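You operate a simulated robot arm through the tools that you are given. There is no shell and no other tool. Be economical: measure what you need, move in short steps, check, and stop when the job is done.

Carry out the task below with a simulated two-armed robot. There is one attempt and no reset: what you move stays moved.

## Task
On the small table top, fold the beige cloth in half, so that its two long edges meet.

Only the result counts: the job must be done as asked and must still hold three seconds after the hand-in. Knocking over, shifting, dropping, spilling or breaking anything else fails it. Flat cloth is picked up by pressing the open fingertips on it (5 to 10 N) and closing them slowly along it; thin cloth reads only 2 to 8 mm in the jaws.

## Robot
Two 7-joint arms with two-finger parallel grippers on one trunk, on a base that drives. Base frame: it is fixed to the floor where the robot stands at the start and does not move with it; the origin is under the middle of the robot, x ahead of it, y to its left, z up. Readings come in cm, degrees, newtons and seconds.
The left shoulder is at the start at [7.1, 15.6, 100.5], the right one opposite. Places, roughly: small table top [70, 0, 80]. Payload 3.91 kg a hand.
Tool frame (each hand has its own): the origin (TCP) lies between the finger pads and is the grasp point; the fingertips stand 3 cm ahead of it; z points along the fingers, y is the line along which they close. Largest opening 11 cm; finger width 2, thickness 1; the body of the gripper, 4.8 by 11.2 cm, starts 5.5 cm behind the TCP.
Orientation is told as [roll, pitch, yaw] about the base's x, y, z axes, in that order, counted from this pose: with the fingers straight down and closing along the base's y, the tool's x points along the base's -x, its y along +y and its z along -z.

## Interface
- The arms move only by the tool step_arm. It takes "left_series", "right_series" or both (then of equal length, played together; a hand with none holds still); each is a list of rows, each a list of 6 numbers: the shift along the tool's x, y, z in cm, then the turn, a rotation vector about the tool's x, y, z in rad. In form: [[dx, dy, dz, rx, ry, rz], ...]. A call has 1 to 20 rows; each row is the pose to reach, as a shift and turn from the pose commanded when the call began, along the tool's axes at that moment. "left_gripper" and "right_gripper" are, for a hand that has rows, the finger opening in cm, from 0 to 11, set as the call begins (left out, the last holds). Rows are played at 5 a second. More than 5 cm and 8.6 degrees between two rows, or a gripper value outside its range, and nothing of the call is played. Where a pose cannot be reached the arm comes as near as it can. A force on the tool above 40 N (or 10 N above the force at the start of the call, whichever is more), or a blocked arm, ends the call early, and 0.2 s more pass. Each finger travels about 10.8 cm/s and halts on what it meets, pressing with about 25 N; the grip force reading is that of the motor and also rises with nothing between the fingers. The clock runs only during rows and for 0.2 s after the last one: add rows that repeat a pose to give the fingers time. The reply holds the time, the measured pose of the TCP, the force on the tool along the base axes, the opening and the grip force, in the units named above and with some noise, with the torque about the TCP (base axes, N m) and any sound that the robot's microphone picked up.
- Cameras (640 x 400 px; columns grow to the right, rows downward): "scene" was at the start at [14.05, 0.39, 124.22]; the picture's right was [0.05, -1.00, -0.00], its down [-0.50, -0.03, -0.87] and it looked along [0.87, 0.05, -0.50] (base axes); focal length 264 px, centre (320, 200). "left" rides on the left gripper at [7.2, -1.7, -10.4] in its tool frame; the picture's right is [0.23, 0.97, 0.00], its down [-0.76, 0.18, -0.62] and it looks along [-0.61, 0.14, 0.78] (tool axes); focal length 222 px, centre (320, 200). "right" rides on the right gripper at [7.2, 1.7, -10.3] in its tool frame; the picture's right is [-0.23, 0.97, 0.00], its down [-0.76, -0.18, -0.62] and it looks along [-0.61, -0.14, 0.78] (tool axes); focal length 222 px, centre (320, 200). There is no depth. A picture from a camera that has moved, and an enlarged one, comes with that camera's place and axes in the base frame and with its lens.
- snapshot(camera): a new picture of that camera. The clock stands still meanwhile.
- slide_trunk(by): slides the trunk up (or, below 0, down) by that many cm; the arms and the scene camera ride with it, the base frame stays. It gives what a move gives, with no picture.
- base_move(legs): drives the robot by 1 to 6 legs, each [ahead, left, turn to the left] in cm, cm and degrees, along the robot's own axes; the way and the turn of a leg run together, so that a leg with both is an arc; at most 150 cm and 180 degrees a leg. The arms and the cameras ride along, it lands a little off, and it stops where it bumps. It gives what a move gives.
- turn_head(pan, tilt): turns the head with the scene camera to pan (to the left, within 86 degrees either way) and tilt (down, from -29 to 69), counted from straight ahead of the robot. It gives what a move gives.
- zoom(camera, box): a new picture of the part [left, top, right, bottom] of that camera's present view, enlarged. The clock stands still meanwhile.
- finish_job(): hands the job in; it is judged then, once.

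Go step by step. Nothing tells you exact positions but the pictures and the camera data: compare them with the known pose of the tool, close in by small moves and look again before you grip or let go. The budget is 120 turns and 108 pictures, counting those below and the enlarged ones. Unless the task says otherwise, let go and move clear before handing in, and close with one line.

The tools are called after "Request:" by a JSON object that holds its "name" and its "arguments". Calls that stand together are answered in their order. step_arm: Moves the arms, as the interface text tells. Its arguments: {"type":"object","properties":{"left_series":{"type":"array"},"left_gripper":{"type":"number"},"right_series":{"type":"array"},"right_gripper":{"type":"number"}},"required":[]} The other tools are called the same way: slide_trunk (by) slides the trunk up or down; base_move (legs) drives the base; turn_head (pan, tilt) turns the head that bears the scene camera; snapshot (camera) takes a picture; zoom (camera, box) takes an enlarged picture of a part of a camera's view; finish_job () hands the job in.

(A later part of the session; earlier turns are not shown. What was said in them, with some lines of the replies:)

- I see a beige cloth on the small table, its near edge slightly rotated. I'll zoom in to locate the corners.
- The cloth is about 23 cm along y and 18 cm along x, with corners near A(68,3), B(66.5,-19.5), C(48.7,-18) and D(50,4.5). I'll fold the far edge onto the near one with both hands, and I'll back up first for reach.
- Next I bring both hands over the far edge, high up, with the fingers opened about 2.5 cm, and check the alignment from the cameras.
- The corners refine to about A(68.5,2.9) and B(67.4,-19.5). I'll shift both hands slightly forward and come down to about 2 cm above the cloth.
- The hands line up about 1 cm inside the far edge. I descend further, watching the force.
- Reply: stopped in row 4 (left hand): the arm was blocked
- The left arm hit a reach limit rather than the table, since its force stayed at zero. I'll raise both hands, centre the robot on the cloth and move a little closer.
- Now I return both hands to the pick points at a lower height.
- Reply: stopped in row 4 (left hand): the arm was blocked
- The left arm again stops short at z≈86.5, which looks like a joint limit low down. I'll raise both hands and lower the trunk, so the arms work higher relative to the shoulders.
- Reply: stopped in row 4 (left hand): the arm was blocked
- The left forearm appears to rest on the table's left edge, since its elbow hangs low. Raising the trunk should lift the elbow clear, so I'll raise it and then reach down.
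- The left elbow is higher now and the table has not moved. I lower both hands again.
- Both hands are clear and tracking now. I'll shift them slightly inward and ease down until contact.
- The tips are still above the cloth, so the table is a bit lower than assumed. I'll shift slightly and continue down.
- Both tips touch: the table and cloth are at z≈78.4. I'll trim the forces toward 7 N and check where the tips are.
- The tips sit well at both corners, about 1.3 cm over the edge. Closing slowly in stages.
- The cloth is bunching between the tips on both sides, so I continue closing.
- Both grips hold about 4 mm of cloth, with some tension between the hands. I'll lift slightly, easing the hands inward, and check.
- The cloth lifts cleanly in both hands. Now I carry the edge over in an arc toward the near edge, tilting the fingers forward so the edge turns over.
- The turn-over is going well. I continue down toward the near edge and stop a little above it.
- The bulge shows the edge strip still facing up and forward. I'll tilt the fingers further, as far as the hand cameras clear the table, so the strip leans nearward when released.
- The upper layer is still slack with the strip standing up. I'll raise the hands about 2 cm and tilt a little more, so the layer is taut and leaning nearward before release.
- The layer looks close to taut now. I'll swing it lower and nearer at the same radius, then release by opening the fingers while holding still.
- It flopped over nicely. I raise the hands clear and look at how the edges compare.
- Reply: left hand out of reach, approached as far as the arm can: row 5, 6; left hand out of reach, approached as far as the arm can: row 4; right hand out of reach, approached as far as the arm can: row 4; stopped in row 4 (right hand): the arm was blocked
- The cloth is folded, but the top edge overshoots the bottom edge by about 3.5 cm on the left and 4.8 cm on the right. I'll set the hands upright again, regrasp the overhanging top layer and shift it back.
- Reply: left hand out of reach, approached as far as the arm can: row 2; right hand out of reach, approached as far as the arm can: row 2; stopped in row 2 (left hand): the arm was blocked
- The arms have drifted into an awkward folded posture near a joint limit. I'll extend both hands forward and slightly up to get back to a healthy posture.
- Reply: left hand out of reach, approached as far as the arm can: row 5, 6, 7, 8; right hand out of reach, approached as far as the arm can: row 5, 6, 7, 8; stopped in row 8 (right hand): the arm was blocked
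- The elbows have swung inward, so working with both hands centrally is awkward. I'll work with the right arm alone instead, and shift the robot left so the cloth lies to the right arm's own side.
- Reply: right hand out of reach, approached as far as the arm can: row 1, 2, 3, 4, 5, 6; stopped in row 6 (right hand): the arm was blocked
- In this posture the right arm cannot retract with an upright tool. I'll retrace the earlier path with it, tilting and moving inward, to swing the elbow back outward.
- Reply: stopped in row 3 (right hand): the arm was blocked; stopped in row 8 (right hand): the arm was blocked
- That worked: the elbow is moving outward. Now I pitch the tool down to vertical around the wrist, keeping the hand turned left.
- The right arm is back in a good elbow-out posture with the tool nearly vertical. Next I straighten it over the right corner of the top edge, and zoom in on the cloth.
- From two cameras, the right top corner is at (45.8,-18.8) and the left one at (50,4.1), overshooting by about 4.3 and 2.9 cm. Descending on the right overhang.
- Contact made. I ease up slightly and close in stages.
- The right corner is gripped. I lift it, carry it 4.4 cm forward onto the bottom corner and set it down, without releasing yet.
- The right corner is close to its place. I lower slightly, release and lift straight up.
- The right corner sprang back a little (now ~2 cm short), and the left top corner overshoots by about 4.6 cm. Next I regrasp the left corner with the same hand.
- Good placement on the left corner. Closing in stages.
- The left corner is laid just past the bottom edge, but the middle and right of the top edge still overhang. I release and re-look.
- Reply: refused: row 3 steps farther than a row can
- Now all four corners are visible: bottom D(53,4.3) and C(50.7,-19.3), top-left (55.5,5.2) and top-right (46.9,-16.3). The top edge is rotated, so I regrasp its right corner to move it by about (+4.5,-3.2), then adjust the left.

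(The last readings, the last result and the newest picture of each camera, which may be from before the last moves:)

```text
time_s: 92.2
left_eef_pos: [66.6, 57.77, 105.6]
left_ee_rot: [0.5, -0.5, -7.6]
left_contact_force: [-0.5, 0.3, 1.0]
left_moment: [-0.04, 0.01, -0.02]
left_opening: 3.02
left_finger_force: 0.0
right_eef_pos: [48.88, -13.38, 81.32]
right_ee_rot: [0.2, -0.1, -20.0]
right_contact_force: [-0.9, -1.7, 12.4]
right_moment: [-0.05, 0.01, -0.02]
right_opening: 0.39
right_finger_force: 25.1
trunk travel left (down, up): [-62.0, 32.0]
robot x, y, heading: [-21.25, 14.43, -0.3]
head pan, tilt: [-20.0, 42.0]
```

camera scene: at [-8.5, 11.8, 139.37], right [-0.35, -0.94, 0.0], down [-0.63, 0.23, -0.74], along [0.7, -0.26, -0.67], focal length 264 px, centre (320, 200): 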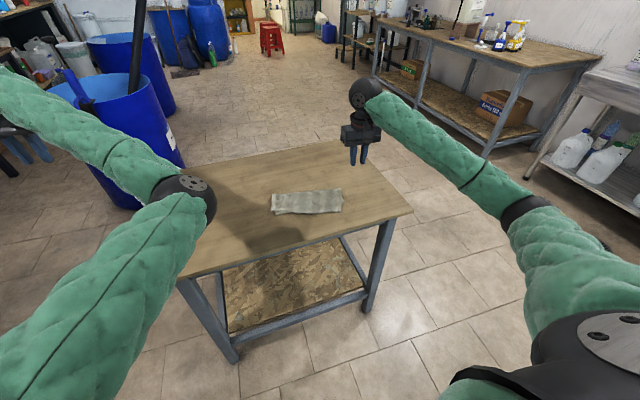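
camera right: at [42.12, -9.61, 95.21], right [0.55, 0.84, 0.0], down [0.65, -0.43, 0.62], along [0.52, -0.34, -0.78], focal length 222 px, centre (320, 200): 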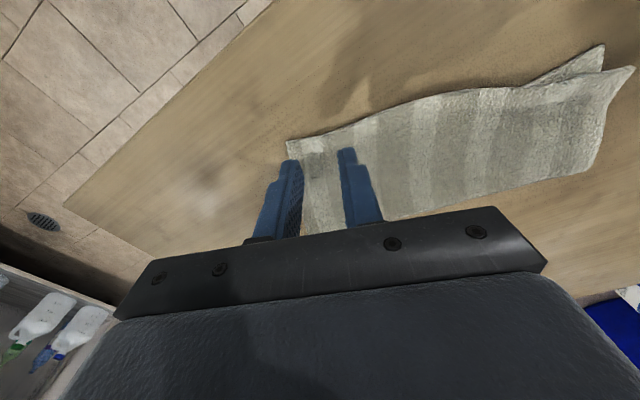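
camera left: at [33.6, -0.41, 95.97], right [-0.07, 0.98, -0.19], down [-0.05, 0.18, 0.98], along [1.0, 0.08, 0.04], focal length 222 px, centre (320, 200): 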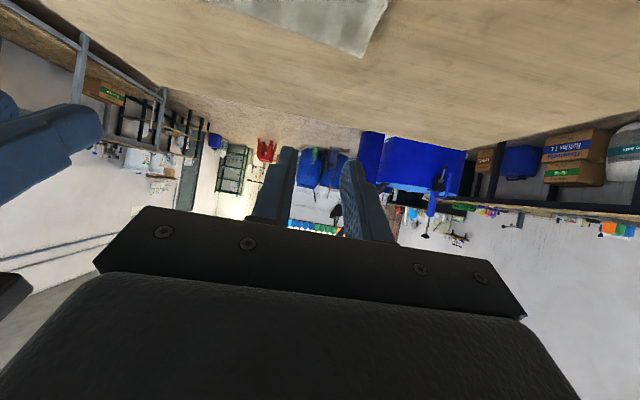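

Request:
{"name": "step_arm", "arguments": {"right_series": [[0, 0, -1.2, 0, 0, 0], [-0.2, 0, -2.4, 0, 0, -0.05], [-1.2, -0.3, -3.2, 0, 0, -0.1], [-2.4, -0.7, -3.4, 0, 0, -0.16], [-3.6, -1.0, -3, 0, 0, -0.22], [-4.6, -1.3, -2.2, 0, 0, -0.27], [-4.6, -1.3, -1.1, 0, 0, -0.27], [-4.6, -1.3, -0.7, 0, 0, -0.27], [-4.6, -1.3, -0.7, 0, 0, -0.27]]}}

Request:
{"name": "step_arm", "arguments": {"right_series": [[0, 0, 0, 0, 0, 0], [0, 0, 0, 0, 0, 0], [0, 0, 0, 0, 0, 0]], "right_gripper": 2.2}}

Request:
{"name": "step_arm", "arguments": {"right_series": [[0, 0, -3, 0, 0, 0], [0, 0, -7, 0, 0, 0], [0, -3, -10, 0, 0, 0], [0, -7, -11, 0, 0, 0], [0, -10, -11, 0, 0, 0], [0, -10, -11, 0, 0, 0]]}}

Request:
{"name": "zoom", "arguments": {"camera": "scene", "box": [250, 155, 370, 230]}}

```text
time_s: 94.2
left_eef_pos: [66.55, 57.64, 105.45]
left_ee_rot: [0.5, -0.4, -7.6]
left_contact_force: [-0.7, -1.0, -0.2]
left_moment: [-0.04, 0.0, -0.01]
left_opening: 2.99
left_finger_force: 0.1
right_eef_pos: [52.83, -16.22, 81.98]
right_ee_rot: [0.0, -0.1, -4.4]
right_contact_force: [0.8, -0.5, 4.8]
right_moment: [-0.03, -0.03, -0.02]
right_opening: 0.34
right_finger_force: 25.3
trunk travel left (down, up): [-62.0, 32.0]
robot x, y, heading: [-21.49, 14.81, -0.2]
head pan, tilt: [-20.0, 42.0]
```

```text
time_s: 95.0
left_eef_pos: [66.61, 57.73, 105.42]
left_ee_rot: [0.5, -0.4, -7.5]
left_contact_force: [-0.6, -0.9, -0.4]
left_moment: [-0.03, 0.02, 0.0]
left_opening: 3.0
left_finger_force: 0.1
right_eef_pos: [52.78, -16.35, 81.98]
right_ee_rot: [0.0, 0.0, -4.5]
right_contact_force: [-0.3, -0.5, 0.8]
right_moment: [0.0, -0.03, 0.0]
right_opening: 2.18
right_finger_force: 0.1
trunk travel left (down, up): [-62.0, 32.0]
robot x, y, heading: [-21.49, 14.77, -0.5]
head pan, tilt: [-20.0, 42.0]
```

```text
time_s: 96.4
left_eef_pos: [66.64, 57.74, 105.39]
left_ee_rot: [0.5, -0.4, -7.6]
left_contact_force: [0.2, -0.1, 0.3]
left_moment: [0.0, 0.04, 0.02]
left_opening: 3.01
left_finger_force: 0.1
right_eef_pos: [52.17, -26.14, 92.91]
right_ee_rot: [0.0, 0.0, -4.5]
right_contact_force: [-0.7, -0.2, -0.6]
right_moment: [0.02, -0.01, 0.01]
right_opening: 2.2
right_finger_force: 0.0
trunk travel left (down, up): [-62.0, 32.0]
robot x, y, heading: [-21.43, 14.78, -0.3]
head pan, tilt: [-20.0, 42.0]
```

```text
5.33 times, centred on (310, 192) of scene
camera zoom: at [-8.51, 11.78, 139.38], right [-0.35, -0.94, 0.0], down [-0.63, 0.23, -0.74], along [0.7, -0.26, -0.67], focal length 1406 px, centre (373, 240)
```

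zoom: 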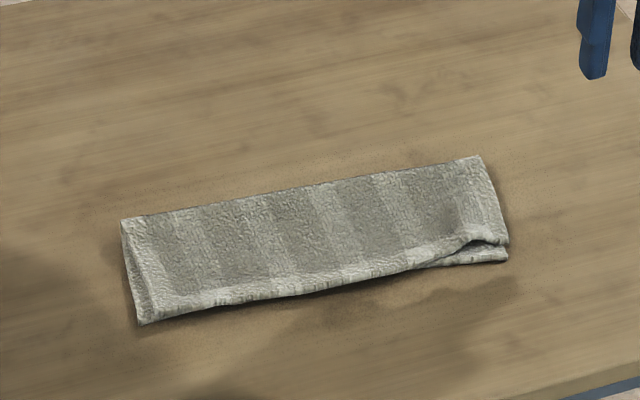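

Very close now: the left corners coincide, and the right top corner is about 1 cm inside with a small ripple. I'll look closely.

Request:
{"name": "zoom", "arguments": {"camera": "scene", "box": [310, 180, 358, 210]}}

Request:
{"name": "snapshot", "arguments": {"camera": "right"}}

```text
13.33 times, centred on (334, 195) of scene
camera zoom: at [-8.51, 11.78, 139.38], right [-0.35, -0.94, 0.0], down [-0.63, 0.23, -0.74], along [0.7, -0.26, -0.67], focal length 3514 px, centre (133, 267)
```

zoom: 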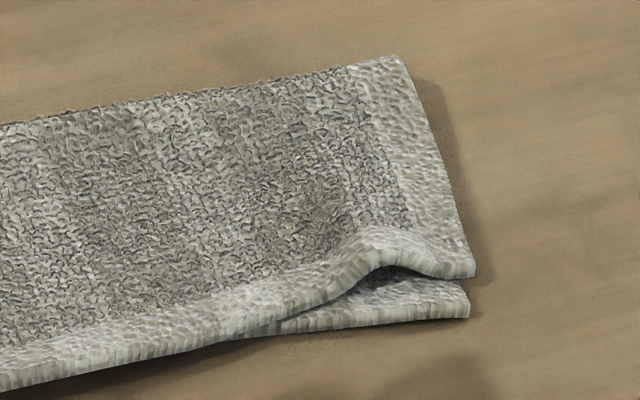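

```text
29 pictures are left
camera right: at [44.96, -23.93, 103.18], right [0.3, 0.95, 0.0], down [0.74, -0.24, 0.62], along [0.59, -0.19, -0.78], focal length 222 px, centre (320, 200)
```

right: 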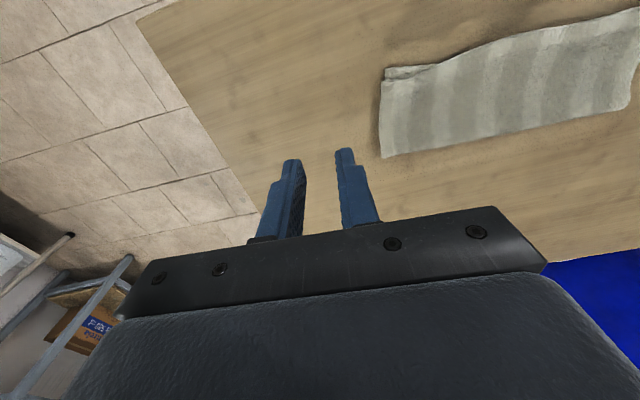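

The right corner is about 1 cm inside with a ripple. I'll press lightly with open fingertips straddling the ripple and drag it about 1 cm nearward.

Request:
{"name": "step_arm", "arguments": {"right_series": [[-0.1, 3, 0, 0, 0, 0], [-0.3, 6, 0, 0, 0, 0], [-0.4, 8.8, 2, 0, 0, 0], [-0.4, 8.8, 6, 0, 0, 0], [-0.4, 8.8, 9.5, 0, 0, 0], [-0.4, 8.8, 10.3, 0, 0, 0], [-0.4, 8.8, 10.3, 0, 0, 0]], "right_gripper": 2.5}}

Request:
{"name": "step_arm", "arguments": {"right_series": [[0, 0, 0.2, 0, 0, 0], [0, 0, 0.4, 0, 0, 0], [0, 0, 0.4, 0, 0, 0]]}}

Request:
{"name": "step_arm", "arguments": {"right_series": [[0, 0, 0.15, 0, 0, 0], [0, 0, 0.3, 0, 0, 0], [0, 0, 0.3, 0, 0, 0]]}}

Request:
{"name": "zoom", "arguments": {"camera": "right", "box": [220, 90, 420, 215]}}

```text
time_s: 98.0
left_eef_pos: [66.55, 57.75, 105.53]
left_ee_rot: [0.5, -0.4, -7.6]
left_contact_force: [0.3, 0.1, -0.7]
left_moment: [-0.02, -0.03, 0.0]
left_opening: 3.02
left_finger_force: 0.1
right_eef_pos: [53.2, -17.28, 82.67]
right_ee_rot: [-0.1, -0.2, -4.6]
right_contact_force: [0.4, 0.9, 0.2]
right_moment: [0.0, -0.02, 0.02]
right_opening: 2.49
right_finger_force: 0.0
trunk travel left (down, up): [-62.0, 32.0]
robot x, y, heading: [-21.47, 15.01, -0.2]
head pan, tilt: [-20.0, 42.0]
```

```text
time_s: 98.8
left_eef_pos: [66.51, 57.67, 105.39]
left_ee_rot: [0.5, -0.4, -7.6]
left_contact_force: [0.3, -0.8, 0.2]
left_moment: [-0.01, 0.0, 0.0]
left_opening: 3.01
left_finger_force: 0.1
right_eef_pos: [53.22, -17.43, 82.15]
right_ee_rot: [0.1, -0.1, -4.5]
right_contact_force: [-1.2, 0.3, 0.3]
right_moment: [0.0, -0.01, 0.04]
right_opening: 2.51
right_finger_force: 0.0
trunk travel left (down, up): [-62.0, 32.0]
robot x, y, heading: [-21.73, 14.92, -0.3]
head pan, tilt: [-20.0, 42.0]
```

```text
time_s: 99.6
left_eef_pos: [66.6, 57.76, 105.44]
left_ee_rot: [0.6, -0.4, -7.6]
left_contact_force: [1.2, -0.6, -0.6]
left_moment: [-0.01, 0.02, 0.01]
left_opening: 2.98
left_finger_force: 0.1
right_eef_pos: [53.31, -17.41, 81.95]
right_ee_rot: [0.0, -0.1, -4.5]
right_contact_force: [-0.3, 0.6, 0.9]
right_moment: [0.03, 0.0, 0.01]
right_opening: 2.5
right_finger_force: 0.1
trunk travel left (down, up): [-62.0, 32.0]
robot x, y, heading: [-21.39, 14.62, -0.3]
head pan, tilt: [-20.0, 42.0]
```

```text
3.20 times, centred on (320, 152) of right
camera zoom: at [45.99, -15.12, 92.24], right [0.3, 0.95, 0.0], down [0.74, -0.24, 0.62], along [0.59, -0.19, -0.78], focal length 711 px, centre (320, 352)
```

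zoom: 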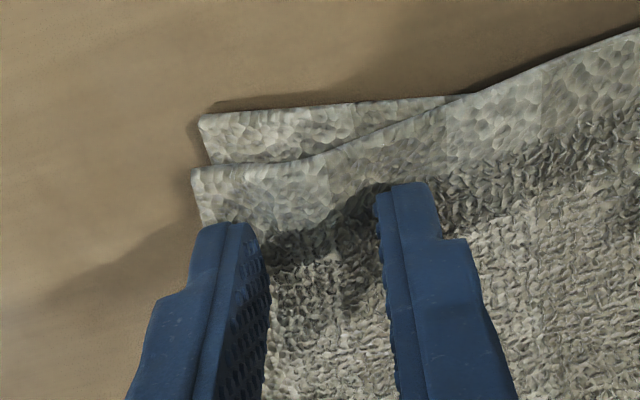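

Request:
{"name": "step_arm", "arguments": {"right_series": [[0, 0, 0.12, 0, 0, 0], [0.3, 0, 0.15, 0, 0, 0], [0.6, 0, 0.15, 0, 0, 0], [0.9, 0, 0.15, 0, 0, 0], [1.2, 0, 0.15, 0, 0, 0], [1.2, 0, 0.15, 0, 0, 0]]}}

Request:
{"name": "zoom", "arguments": {"camera": "right", "box": [220, 90, 420, 215]}}

```text
time_s: 101.0
left_eef_pos: [66.67, 57.72, 105.52]
left_ee_rot: [0.5, -0.3, -7.6]
left_contact_force: [-0.4, 0.7, -0.3]
left_moment: [-0.03, 0.01, 0.0]
left_opening: 2.98
left_finger_force: 0.0
right_eef_pos: [51.96, -17.17, 81.9]
right_ee_rot: [0.0, -0.1, -4.6]
right_contact_force: [1.3, 0.1, 1.6]
right_moment: [0.03, -0.05, -0.01]
right_opening: 2.46
right_finger_force: 0.0
trunk travel left (down, up): [-62.0, 32.0]
robot x, y, heading: [-21.93, 14.88, -0.2]
head pan, tilt: [-20.0, 42.0]
```

```text
3.20 times, centred on (320, 152) of right
camera zoom: at [44.78, -14.95, 92.14], right [0.3, 0.95, 0.0], down [0.74, -0.24, 0.62], along [0.59, -0.19, -0.78], focal length 711 px, centre (320, 352)
```

zoom: 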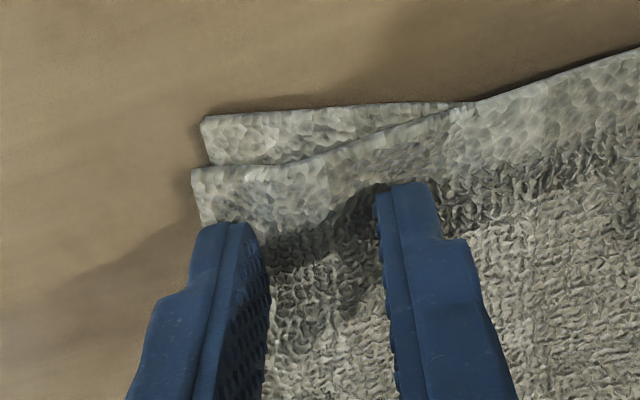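

Both layers moved together, so instead I'll pinch just the top layer here, lift it slightly and move it 1.1 cm nearward.

Request:
{"name": "step_arm", "arguments": {"right_series": [[0, 0, 0.06, 0, 0, 0], [0, 0, 0.06, 0, 0, 0]], "right_gripper": 2.0}}

Request:
{"name": "step_arm", "arguments": {"right_series": [[0, 0, 0, 0, 0, 0], [0, 0, 0, 0, 0, 0]], "right_gripper": 1.5}}

Request:
{"name": "step_arm", "arguments": {"right_series": [[0, 0, 0, 0, 0, 0], [0, 0, 0, 0, 0, 0]], "right_gripper": 1.0}}

Request:
{"name": "step_arm", "arguments": {"right_series": [[0, 0, 0, 0, 0, 0], [0, 0, 0, 0, 0, 0], [0, 0, 0, 0, 0, 0]], "right_gripper": 0}}

Request:
{"name": "step_arm", "arguments": {"right_series": [[0, 0, -0.5, 0, 0, 0], [0, 0, -1.2, 0, 0, 0], [0, 0, -1.2, 0, 0, 0]]}}

Request:
{"name": "zoom", "arguments": {"camera": "right", "box": [220, 90, 420, 215]}}

```text
time_s: 101.6
left_eef_pos: [66.68, 57.8, 105.41]
left_ee_rot: [0.6, -0.4, -7.6]
left_contact_force: [-0.2, -0.4, 0.5]
left_moment: [-0.01, 0.0, 0.01]
left_opening: 3.01
left_finger_force: 0.0
right_eef_pos: [52.04, -17.13, 81.81]
right_ee_rot: [0.0, -0.1, -4.5]
right_contact_force: [0.6, -0.4, 3.4]
right_moment: [0.04, 0.02, 0.0]
right_opening: 1.97
right_finger_force: 0.2
trunk travel left (down, up): [-62.0, 32.0]
robot x, y, heading: [-20.98, 14.71, -0.3]
head pan, tilt: [-20.0, 42.0]
```

```text
time_s: 102.2
left_eef_pos: [66.5, 57.59, 105.51]
left_ee_rot: [0.4, -0.5, -7.5]
left_contact_force: [0.3, 0.1, 0.2]
left_moment: [0.0, 0.0, 0.01]
left_opening: 3.01
left_finger_force: 0.1
right_eef_pos: [51.83, -17.34, 81.7]
right_ee_rot: [0.0, -0.1, -4.5]
right_contact_force: [1.1, 0.2, 4.7]
right_moment: [0.01, -0.03, 0.0]
right_opening: 1.54
right_finger_force: 0.3
trunk travel left (down, up): [-62.0, 32.0]
robot x, y, heading: [-21.38, 14.66, -0.4]
head pan, tilt: [-20.0, 42.0]
```

```text
time_s: 102.8
left_eef_pos: [66.59, 57.7, 105.54]
left_ee_rot: [0.4, -0.6, -7.7]
left_contact_force: [0.8, -0.5, -0.5]
left_moment: [0.02, 0.0, 0.02]
left_opening: 2.99
left_finger_force: 0.1
right_eef_pos: [51.83, -17.19, 81.8]
right_ee_rot: [0.0, -0.2, -4.6]
right_contact_force: [0.9, -1.0, 4.0]
right_moment: [0.0, -0.01, 0.02]
right_opening: 1.1
right_finger_force: 1.1
trunk travel left (down, up): [-62.0, 32.0]
robot x, y, heading: [-21.13, 14.46, -0.4]
head pan, tilt: [-20.0, 42.0]
```

```text
time_s: 103.6
left_eef_pos: [66.64, 57.75, 105.53]
left_ee_rot: [0.5, -0.5, -7.6]
left_contact_force: [0.0, 0.4, 0.5]
left_moment: [-0.01, 0.0, -0.01]
left_opening: 3.0
left_finger_force: 0.2
right_eef_pos: [51.92, -17.21, 81.66]
right_ee_rot: [0.0, -0.1, -4.5]
right_contact_force: [-0.5, 0.1, 6.1]
right_moment: [0.09, -0.01, -0.01]
right_opening: 0.61
right_finger_force: 25.0
trunk travel left (down, up): [-62.0, 32.0]
robot x, y, heading: [-21.21, 14.62, -0.7]
head pan, tilt: [-20.0, 42.0]
```

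```text
time_s: 104.4
left_eef_pos: [66.71, 57.69, 105.46]
left_ee_rot: [0.5, -0.4, -7.5]
left_contact_force: [-0.3, -1.0, 0.0]
left_moment: [-0.01, 0.01, -0.01]
left_opening: 2.98
left_finger_force: 0.0
right_eef_pos: [52.01, -17.38, 82.96]
right_ee_rot: [0.1, -0.1, -4.5]
right_contact_force: [-0.7, 0.0, -0.1]
right_moment: [0.02, 0.04, 0.0]
right_opening: 0.65
right_finger_force: 25.1
trunk travel left (down, up): [-62.0, 32.0]
robot x, y, heading: [-21.42, 14.62, -0.3]
head pan, tilt: [-20.0, 42.0]
```

```text
3.20 times, centred on (320, 152) of right
camera zoom: at [44.86, -14.99, 93.25], right [0.3, 0.95, 0.0], down [0.74, -0.24, 0.62], along [0.59, -0.19, -0.78], focal length 711 px, centre (320, 352)
```

zoom: 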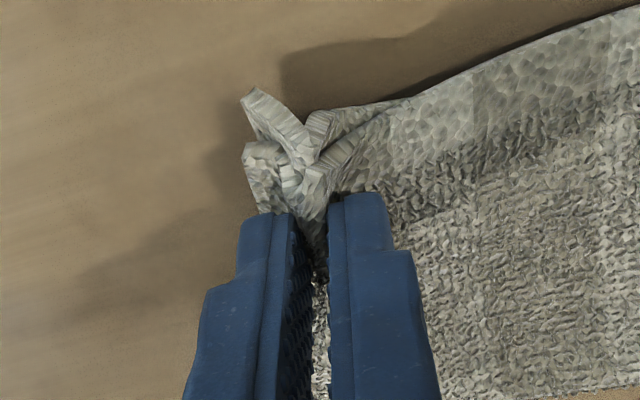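

The pinch caught both layers, so I set it back down and release.

Request:
{"name": "step_arm", "arguments": {"right_series": [[0, 0, 0.6, 0, 0, 0], [0, 0, 1.1, 0, 0, 0], [0, 0, 1.1, 0, 0, 0]]}}

Request:
{"name": "step_arm", "arguments": {"right_series": [[0, 0, 0, 0, 0, 0], [0, 0, 0, 0, 0, 0], [0, 0, 0, 0, 0, 0], [0, 0, 0, 0, 0, 0]], "right_gripper": 2.6}}

Request:
{"name": "step_arm", "arguments": {"right_series": [[0, 0, -3, 0, 0, 0], [0, 0, -6, 0, 0, 0], [0, -4, -8, 0, 0, 0], [0, -7, -8, 0, 0, 0], [0, -7, -8, 0, 0, 0]]}}

Request:
{"name": "zoom", "arguments": {"camera": "scene", "box": [250, 155, 370, 230]}}

Request:
{"name": "zoom", "arguments": {"camera": "right", "box": [300, 0, 640, 212]}}

```text
time_s: 105.2
left_eef_pos: [66.61, 57.75, 105.49]
left_ee_rot: [0.5, -0.4, -7.5]
left_contact_force: [0.6, -0.1, -0.5]
left_moment: [0.01, 0.01, 0.04]
left_opening: 3.0
left_finger_force: 0.1
right_eef_pos: [52.06, -17.24, 81.77]
right_ee_rot: [0.0, -0.1, -4.5]
right_contact_force: [0.4, -0.4, 3.0]
right_moment: [0.0, 0.01, 0.02]
right_opening: 0.61
right_finger_force: 25.4
trunk travel left (down, up): [-62.0, 32.0]
robot x, y, heading: [-21.37, 14.83, -0.6]
head pan, tilt: [-20.0, 42.0]
```

```text
time_s: 106.2
left_eef_pos: [66.65, 57.68, 105.27]
left_ee_rot: [0.4, -0.5, -7.7]
left_contact_force: [-0.4, 1.0, 0.5]
left_moment: [0.0, 0.01, 0.02]
left_opening: 2.97
left_finger_force: 0.0
right_eef_pos: [51.84, -17.27, 81.84]
right_ee_rot: [0.0, -0.1, -4.5]
right_contact_force: [0.9, -0.6, 2.3]
right_moment: [-0.01, 0.0, -0.02]
right_opening: 2.55
right_finger_force: 0.1
trunk travel left (down, up): [-62.0, 32.0]
robot x, y, heading: [-21.54, 14.75, -0.2]
head pan, tilt: [-20.0, 42.0]
```

```text
time_s: 107.4
left_eef_pos: [66.59, 57.78, 105.37]
left_ee_rot: [0.4, -0.4, -7.6]
left_contact_force: [-0.2, -0.5, -0.5]
left_moment: [0.04, 0.0, 0.02]
left_opening: 2.99
left_finger_force: 0.1
right_eef_pos: [51.09, -24.1, 89.68]
right_ee_rot: [0.1, 0.0, -4.6]
right_contact_force: [0.7, -1.0, 0.1]
right_moment: [-0.04, -0.01, -0.01]
right_opening: 2.6
right_finger_force: 0.1
trunk travel left (down, up): [-62.0, 32.0]
robot x, y, heading: [-21.54, 14.41, -0.2]
head pan, tilt: [-20.0, 42.0]
```

```text
5.33 times, centred on (310, 192) of scene
camera zoom: at [-8.52, 11.76, 139.38], right [-0.35, -0.94, 0.0], down [-0.63, 0.23, -0.74], along [0.7, -0.26, -0.67], focal length 1406 px, centre (373, 240)
```

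zoom: 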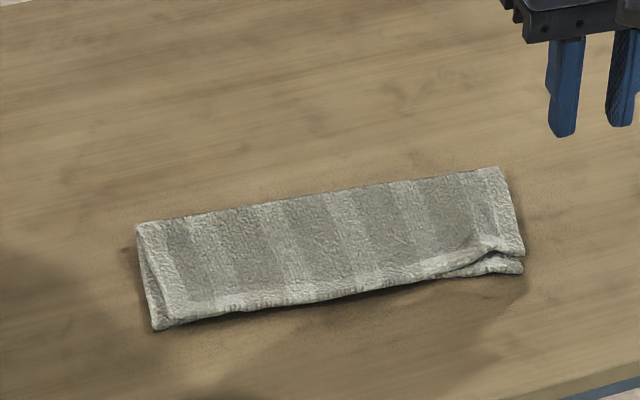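

```text
1.88 times, centred on (470, 106) of right
camera zoom: at [44.04, -21.95, 100.05], right [0.3, 0.95, 0.0], down [0.74, -0.24, 0.62], along [0.59, -0.19, -0.78], focal length 418 px, centre (38, 377)
```

zoom: 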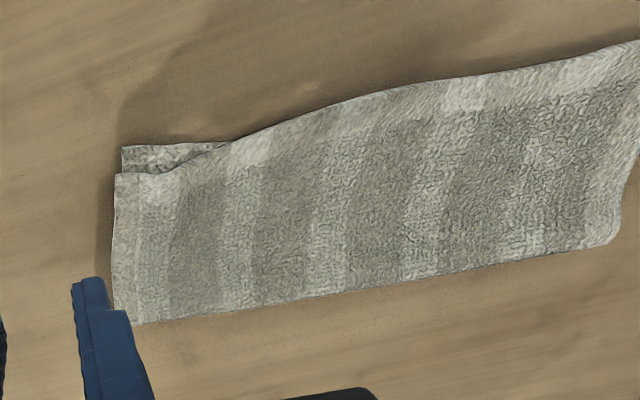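

Good state: the left and middle meet, and the right top corner is about 1.2 cm short with a raised ripple. I'll pinch only that ripple without pressing down, so just the top layer is caught.

Request:
{"name": "step_arm", "arguments": {"right_series": [[-0.2, 3.2, 0, 0, 0, 0], [-0.35, 6.4, 1, 0, 0, 0], [-0.35, 6.4, 4.5, 0, 0, 0], [-0.35, 6.4, 7.3, 0, 0, 0], [-0.35, 6.4, 7.3, 0, 0, 0]], "right_gripper": 2.5}}

Request:
{"name": "zoom", "arguments": {"camera": "right", "box": [220, 90, 420, 215]}}

```text
time_s: 108.6
left_eef_pos: [66.59, 57.69, 105.56]
left_ee_rot: [0.4, -0.4, -7.5]
left_contact_force: [-0.6, -0.7, -0.1]
left_moment: [0.0, 0.01, -0.02]
left_opening: 2.99
left_finger_force: 0.0
right_eef_pos: [52.13, -17.85, 82.53]
right_ee_rot: [0.0, -0.2, -4.6]
right_contact_force: [-0.8, 0.9, -0.2]
right_moment: [0.01, -0.01, -0.01]
right_opening: 2.5
right_finger_force: 0.0
trunk travel left (down, up): [-62.0, 32.0]
robot x, y, heading: [-21.37, 14.74, -0.2]
head pan, tilt: [-20.0, 42.0]
```

```text
3.20 times, centred on (320, 152) of right
camera zoom: at [45.01, -15.55, 92.85], right [0.3, 0.95, 0.0], down [0.74, -0.24, 0.62], along [0.59, -0.19, -0.78], focal length 711 px, centre (320, 352)
```

zoom: 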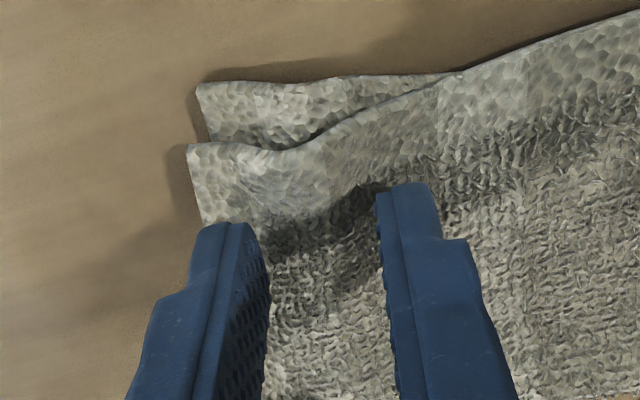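

Request:
{"name": "step_arm", "arguments": {"right_series": [[0.9, 0.4, 0, 0, 0, 0], [0.9, 0.4, 0.3, 0, 0, 0], [0.9, 0.4, 0.6, 0, 0, 0], [0.9, 0.4, 0.6, 0, 0, 0]]}}

Request:
{"name": "step_arm", "arguments": {"right_series": [[0, 0, 0, 0, 0, 0], [0, 0, 0, 0, 0, 0]], "right_gripper": 1.7}}

Request:
{"name": "step_arm", "arguments": {"right_series": [[0, 0, 0, 0, 0, 0], [0, 0, 0, 0, 0, 0]], "right_gripper": 1.2}}

Request:
{"name": "zoom", "arguments": {"camera": "right", "box": [220, 90, 420, 215]}}

```text
time_s: 109.6
left_eef_pos: [66.59, 57.66, 105.44]
left_ee_rot: [0.5, -0.4, -7.5]
left_contact_force: [-0.6, -0.3, 0.5]
left_moment: [0.0, -0.02, 0.0]
left_opening: 3.0
left_finger_force: 0.1
right_eef_pos: [51.29, -17.37, 81.91]
right_ee_rot: [0.0, 0.0, -4.6]
right_contact_force: [0.1, -0.2, 0.6]
right_moment: [-0.02, -0.01, -0.03]
right_opening: 2.5
right_finger_force: 0.0
trunk travel left (down, up): [-62.0, 32.0]
robot x, y, heading: [-21.42, 14.61, -0.5]
head pan, tilt: [-20.0, 42.0]
```

```text
time_s: 110.2
left_eef_pos: [66.58, 57.73, 105.5]
left_ee_rot: [0.6, -0.4, -7.6]
left_contact_force: [0.3, 0.4, -0.3]
left_moment: [0.0, 0.01, 0.0]
left_opening: 3.0
left_finger_force: 0.1
right_eef_pos: [51.2, -17.43, 81.92]
right_ee_rot: [0.0, -0.1, -4.6]
right_contact_force: [1.1, 0.7, 0.9]
right_moment: [-0.02, 0.0, 0.0]
right_opening: 1.71
right_finger_force: 0.2
trunk travel left (down, up): [-62.0, 32.0]
robot x, y, heading: [-21.67, 15.06, -0.4]
head pan, tilt: [-20.0, 42.0]
```

```text
time_s: 110.8
left_eef_pos: [66.49, 57.69, 105.42]
left_ee_rot: [0.5, -0.3, -7.6]
left_contact_force: [-0.6, 0.2, 0.2]
left_moment: [0.03, 0.02, -0.02]
left_opening: 2.99
left_finger_force: 0.0
right_eef_pos: [51.27, -17.48, 81.86]
right_ee_rot: [-0.1, 0.0, -4.4]
right_contact_force: [0.0, -0.1, 1.0]
right_moment: [0.03, 0.03, -0.03]
right_opening: 1.17
right_finger_force: 0.0
trunk travel left (down, up): [-62.0, 32.0]
robot x, y, heading: [-21.2, 14.78, -0.2]
head pan, tilt: [-20.0, 42.0]
```

```text
3.20 times, centred on (320, 152) of right
camera zoom: at [44.17, -15.11, 92.22], right [0.3, 0.95, 0.0], down [0.74, -0.24, 0.62], along [0.59, -0.19, -0.78], focal length 711 px, centre (320, 352)
```

zoom: 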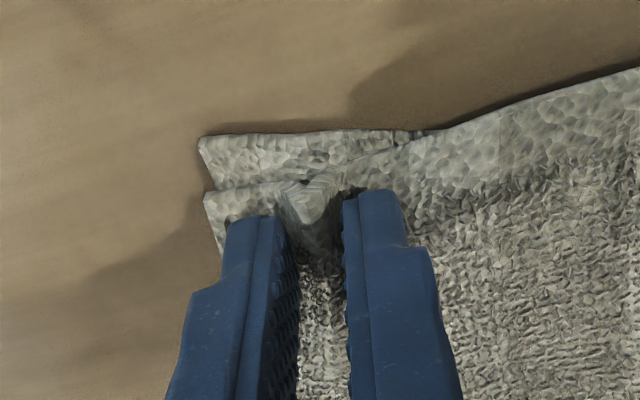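

The top layer alone is ruckling up while the bottom stays flat. I close fully, lift slightly, move 1.2 cm nearward and lower.

Request:
{"name": "step_arm", "arguments": {"right_series": [[0, 0, 0, 0, 0, 0], [0, 0, 0, 0, 0, 0]], "right_gripper": 0.7}}

Request:
{"name": "step_arm", "arguments": {"right_series": [[0, 0, 0, 0, 0, 0], [0, 0, 0, 0, 0, 0], [0, 0, 0, 0, 0, 0]], "right_gripper": 0}}

Request:
{"name": "step_arm", "arguments": {"right_series": [[0, 0, -0.6, 0, 0, 0], [0.1, 0, -1.2, 0, 0, 0], [0.6, 0, -1.2, 0, 0, 0], [1.2, 0, -1.2, 0, 0, 0], [1.2, 0, -1.2, 0, 0, 0]]}}

Request:
{"name": "zoom", "arguments": {"camera": "right", "box": [220, 60, 420, 215]}}

```text
time_s: 111.4
left_eef_pos: [66.58, 57.69, 105.43]
left_ee_rot: [0.5, -0.4, -7.6]
left_contact_force: [0.5, -0.2, -0.9]
left_moment: [-0.03, 0.04, 0.03]
left_opening: 3.02
left_finger_force: 0.1
right_eef_pos: [51.34, -17.46, 81.9]
right_ee_rot: [0.0, -0.1, -4.5]
right_contact_force: [0.4, 0.6, 0.4]
right_moment: [0.0, 0.02, 0.0]
right_opening: 0.72
right_finger_force: 0.6
trunk travel left (down, up): [-62.0, 32.0]
robot x, y, heading: [-21.54, 14.37, -0.2]
head pan, tilt: [-20.0, 42.0]
```

```text
time_s: 112.2
left_eef_pos: [66.66, 57.74, 105.43]
left_ee_rot: [0.5, -0.4, -7.6]
left_contact_force: [0.6, 0.4, -0.1]
left_moment: [0.01, 0.0, 0.01]
left_opening: 2.97
left_finger_force: 0.1
right_eef_pos: [51.33, -17.54, 81.83]
right_ee_rot: [-0.1, -0.2, -4.5]
right_contact_force: [0.2, 0.0, 0.5]
right_moment: [-0.05, 0.01, 0.0]
right_opening: 0.36
right_finger_force: 25.0
trunk travel left (down, up): [-62.0, 32.0]
robot x, y, heading: [-21.58, 14.96, -0.3]
head pan, tilt: [-20.0, 42.0]
```

```text
time_s: 113.4
left_eef_pos: [66.6, 57.76, 105.45]
left_ee_rot: [0.5, -0.3, -7.7]
left_contact_force: [0.2, 0.6, 1.1]
left_moment: [-0.03, 0.01, -0.04]
left_opening: 2.99
left_finger_force: 0.0
right_eef_pos: [50.1, -17.33, 82.97]
right_ee_rot: [-0.1, -0.1, -4.6]
right_contact_force: [0.4, 0.0, 0.1]
right_moment: [0.02, -0.01, 0.0]
right_opening: 0.33
right_finger_force: 24.7
trunk travel left (down, up): [-62.0, 32.0]
robot x, y, heading: [-21.57, 14.44, -0.4]
head pan, tilt: [-20.0, 42.0]
```

```text
2.58 times, centred on (320, 138) of right
camera zoom: at [43.0, -15.0, 93.39], right [0.3, 0.95, 0.0], down [0.74, -0.24, 0.62], along [0.59, -0.19, -0.78], focal length 573 px, centre (320, 361)
```

zoom: 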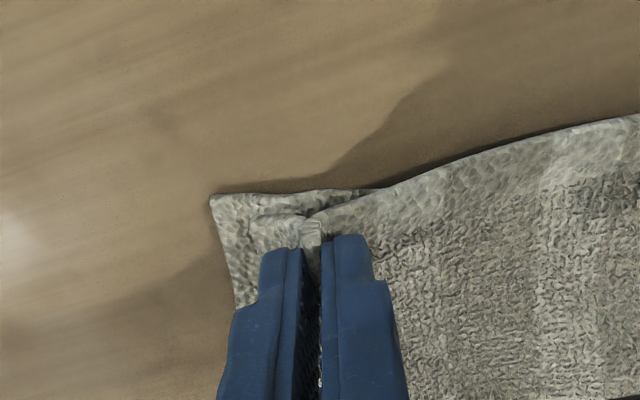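

Request:
{"name": "step_arm", "arguments": {"right_series": [[0.4, -0.2, 0, 0, 0, 0], [0.7, -0.4, 0.3, 0, 0, 0], [0.7, -0.4, 1.0, 0, 0, 0], [0.7, -0.4, 1.0, 0, 0, 0]]}}

Request:
{"name": "step_arm", "arguments": {"right_series": [[0, 0, 0, 0, 0, 0], [0, 0, 0, 0, 0, 0], [0, 0, 0, 0, 0, 0], [0, 0, 0, 0, 0, 0]], "right_gripper": 2.6}}

Request:
{"name": "step_arm", "arguments": {"right_series": [[0, 0, -3, 0, 0, 0], [0, 0, -6, 0, 0, 0], [0, -4, -8, 0, 0, 0], [0, -7, -8, 0, 0, 0], [0, -7, -8, 0, 0, 0]]}}

Request:
{"name": "zoom", "arguments": {"camera": "scene", "box": [250, 155, 370, 230]}}

Request:
{"name": "zoom", "arguments": {"camera": "right", "box": [300, 0, 640, 212]}}

```text
time_s: 114.4
left_eef_pos: [66.62, 57.76, 105.41]
left_ee_rot: [0.4, -0.5, -7.6]
left_contact_force: [-0.5, 0.0, 0.6]
left_moment: [-0.02, -0.01, 0.01]
left_opening: 2.99
left_finger_force: 0.0
right_eef_pos: [49.47, -17.6, 82.15]
right_ee_rot: [0.1, -0.1, -4.4]
right_contact_force: [0.5, -0.3, 0.3]
right_moment: [-0.04, 0.0, 0.0]
right_opening: 0.36
right_finger_force: 24.7
trunk travel left (down, up): [-62.0, 32.0]
robot x, y, heading: [-21.56, 14.96, -0.4]
head pan, tilt: [-20.0, 42.0]
```

```text
time_s: 115.4
left_eef_pos: [66.63, 57.76, 105.42]
left_ee_rot: [0.7, -0.4, -7.7]
left_contact_force: [-0.6, -0.6, -0.8]
left_moment: [0.02, -0.01, 0.02]
left_opening: 3.02
left_finger_force: 0.0
right_eef_pos: [49.45, -17.78, 82.1]
right_ee_rot: [0.0, -0.1, -4.6]
right_contact_force: [0.3, 0.8, -0.7]
right_moment: [-0.04, 0.03, 0.0]
right_opening: 2.59
right_finger_force: 0.0
trunk travel left (down, up): [-62.0, 32.0]
robot x, y, heading: [-21.09, 14.54, -0.1]
head pan, tilt: [-20.0, 42.0]
```

```text
time_s: 116.6
left_eef_pos: [66.58, 57.61, 105.42]
left_ee_rot: [0.4, -0.4, -7.7]
left_contact_force: [0.3, -0.5, 0.4]
left_moment: [0.02, 0.01, -0.01]
left_opening: 2.97
left_finger_force: 0.0
right_eef_pos: [49.17, -24.56, 89.96]
right_ee_rot: [0.1, 0.0, -4.4]
right_contact_force: [0.6, 0.4, 0.2]
right_moment: [-0.02, 0.03, 0.0]
right_opening: 2.6
right_finger_force: 0.0
trunk travel left (down, up): [-62.0, 32.0]
robot x, y, heading: [-20.99, 14.39, -0.4]
head pan, tilt: [-20.0, 42.0]
```

```text
5.33 times, centred on (310, 192) of scene
camera zoom: at [-8.52, 11.76, 139.38], right [-0.35, -0.94, 0.0], down [-0.63, 0.23, -0.74], along [0.7, -0.26, -0.67], focal length 1406 px, centre (373, 240)
```

zoom: 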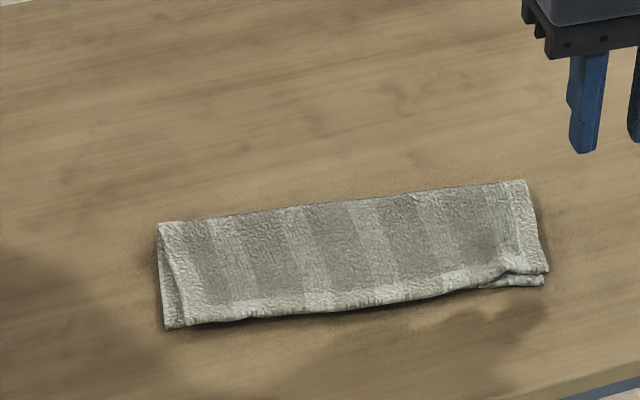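

```text
1.88 times, centred on (470, 106) of right
camera zoom: at [41.88, -22.25, 100.34], right [0.3, 0.95, 0.0], down [0.75, -0.24, 0.62], along [0.59, -0.19, -0.78], focal length 418 px, centre (38, 377)
```

zoom: 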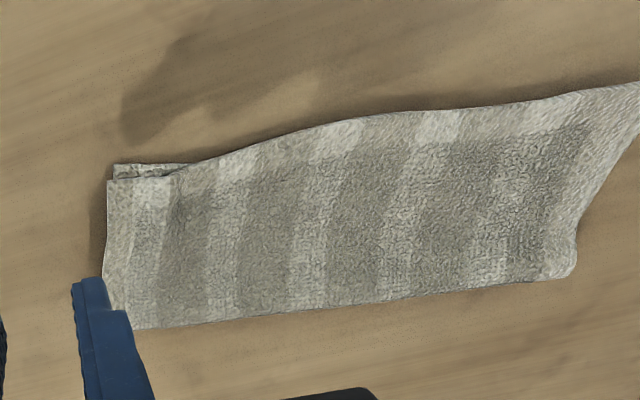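

The right gap is now only about 0.6 cm. A quick check of the left end.

Request:
{"name": "zoom", "arguments": {"camera": "scene", "box": [274, 190, 322, 220]}}

Request:
{"name": "zoom", "arguments": {"camera": "scene", "box": [312, 185, 360, 215]}}

```text
13.33 times, centred on (298, 205) of scene
camera zoom: at [-8.52, 11.76, 139.38], right [-0.35, -0.94, 0.0], down [-0.63, 0.23, -0.74], along [0.7, -0.26, -0.67], focal length 3514 px, centre (613, 133)
```

zoom: 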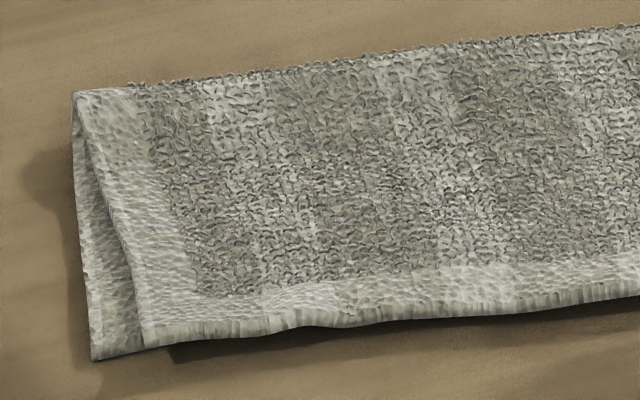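

```text
13.33 times, centred on (336, 200) of scene
camera zoom: at [-8.52, 11.76, 139.38], right [-0.35, -0.94, 0.0], down [-0.63, 0.23, -0.74], along [0.7, -0.26, -0.67], focal length 3514 px, centre (107, 200)
```

zoom: 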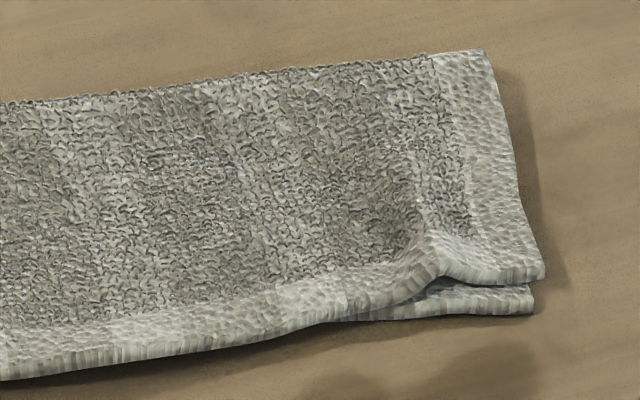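

The two long edges now lie on each other within about a centimetre along the whole length. I move the right hand well clear and hand in.

Request:
{"name": "step_arm", "arguments": {"right_series": [[0, -2, -3, 0, 0, 0], [0, -4, -6, 0, 0, 0], [0, -7, -9, 0, 0, 0], [0, -10, -12, 0, 0, 0], [0, -10, -12, 0, 0, 0], [0, -10, -12, 0, 0, 0]]}}

Request:
{"name": "zoom", "arguments": {"camera": "scene", "box": [200, 120, 440, 270]}}

```text
time_s: 118.0
left_eef_pos: [66.59, 57.52, 105.6]
left_ee_rot: [0.5, -0.4, -7.7]
left_contact_force: [0.0, 0.1, 0.5]
left_moment: [0.0, -0.02, -0.05]
left_opening: 3.01
left_finger_force: 0.1
right_eef_pos: [48.04, -34.68, 102.0]
right_ee_rot: [0.1, -0.1, -4.6]
right_contact_force: [-0.2, 0.5, -0.1]
right_moment: [0.0, -0.02, 0.0]
right_opening: 2.59
right_finger_force: 0.0
trunk travel left (down, up): [-62.0, 32.0]
robot x, y, heading: [-21.3, 15.04, -0.5]
head pan, tilt: [-20.0, 42.0]
```

```text
2.67 times, centred on (320, 195) of scene
camera zoom: at [-8.59, 11.71, 139.39], right [-0.35, -0.94, 0.0], down [-0.63, 0.23, -0.74], along [0.7, -0.26, -0.67], focal length 703 px, centre (320, 213)
```

zoom: 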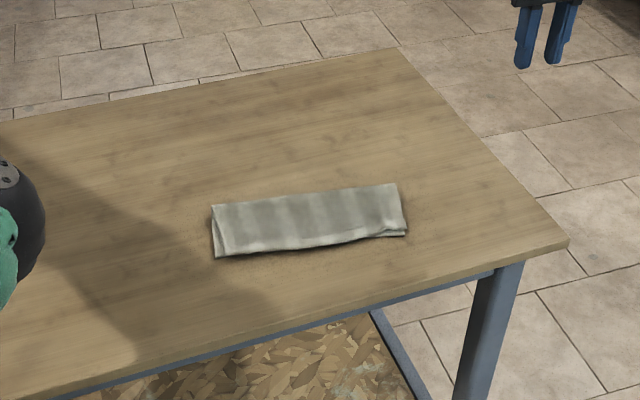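

The cloth lies folded flat and both hands are clear, so I'm handing in.

Request:
{"name": "finish_job", "arguments": {}}

```text
The job is handed in.
```

The beige cloth is folded in half on the small table with its two long edges meeting to within about 1 cm. It ended a few centimetres from where it started, and the top layer's left end sits about 1.2 cm in from the bottom layer's.
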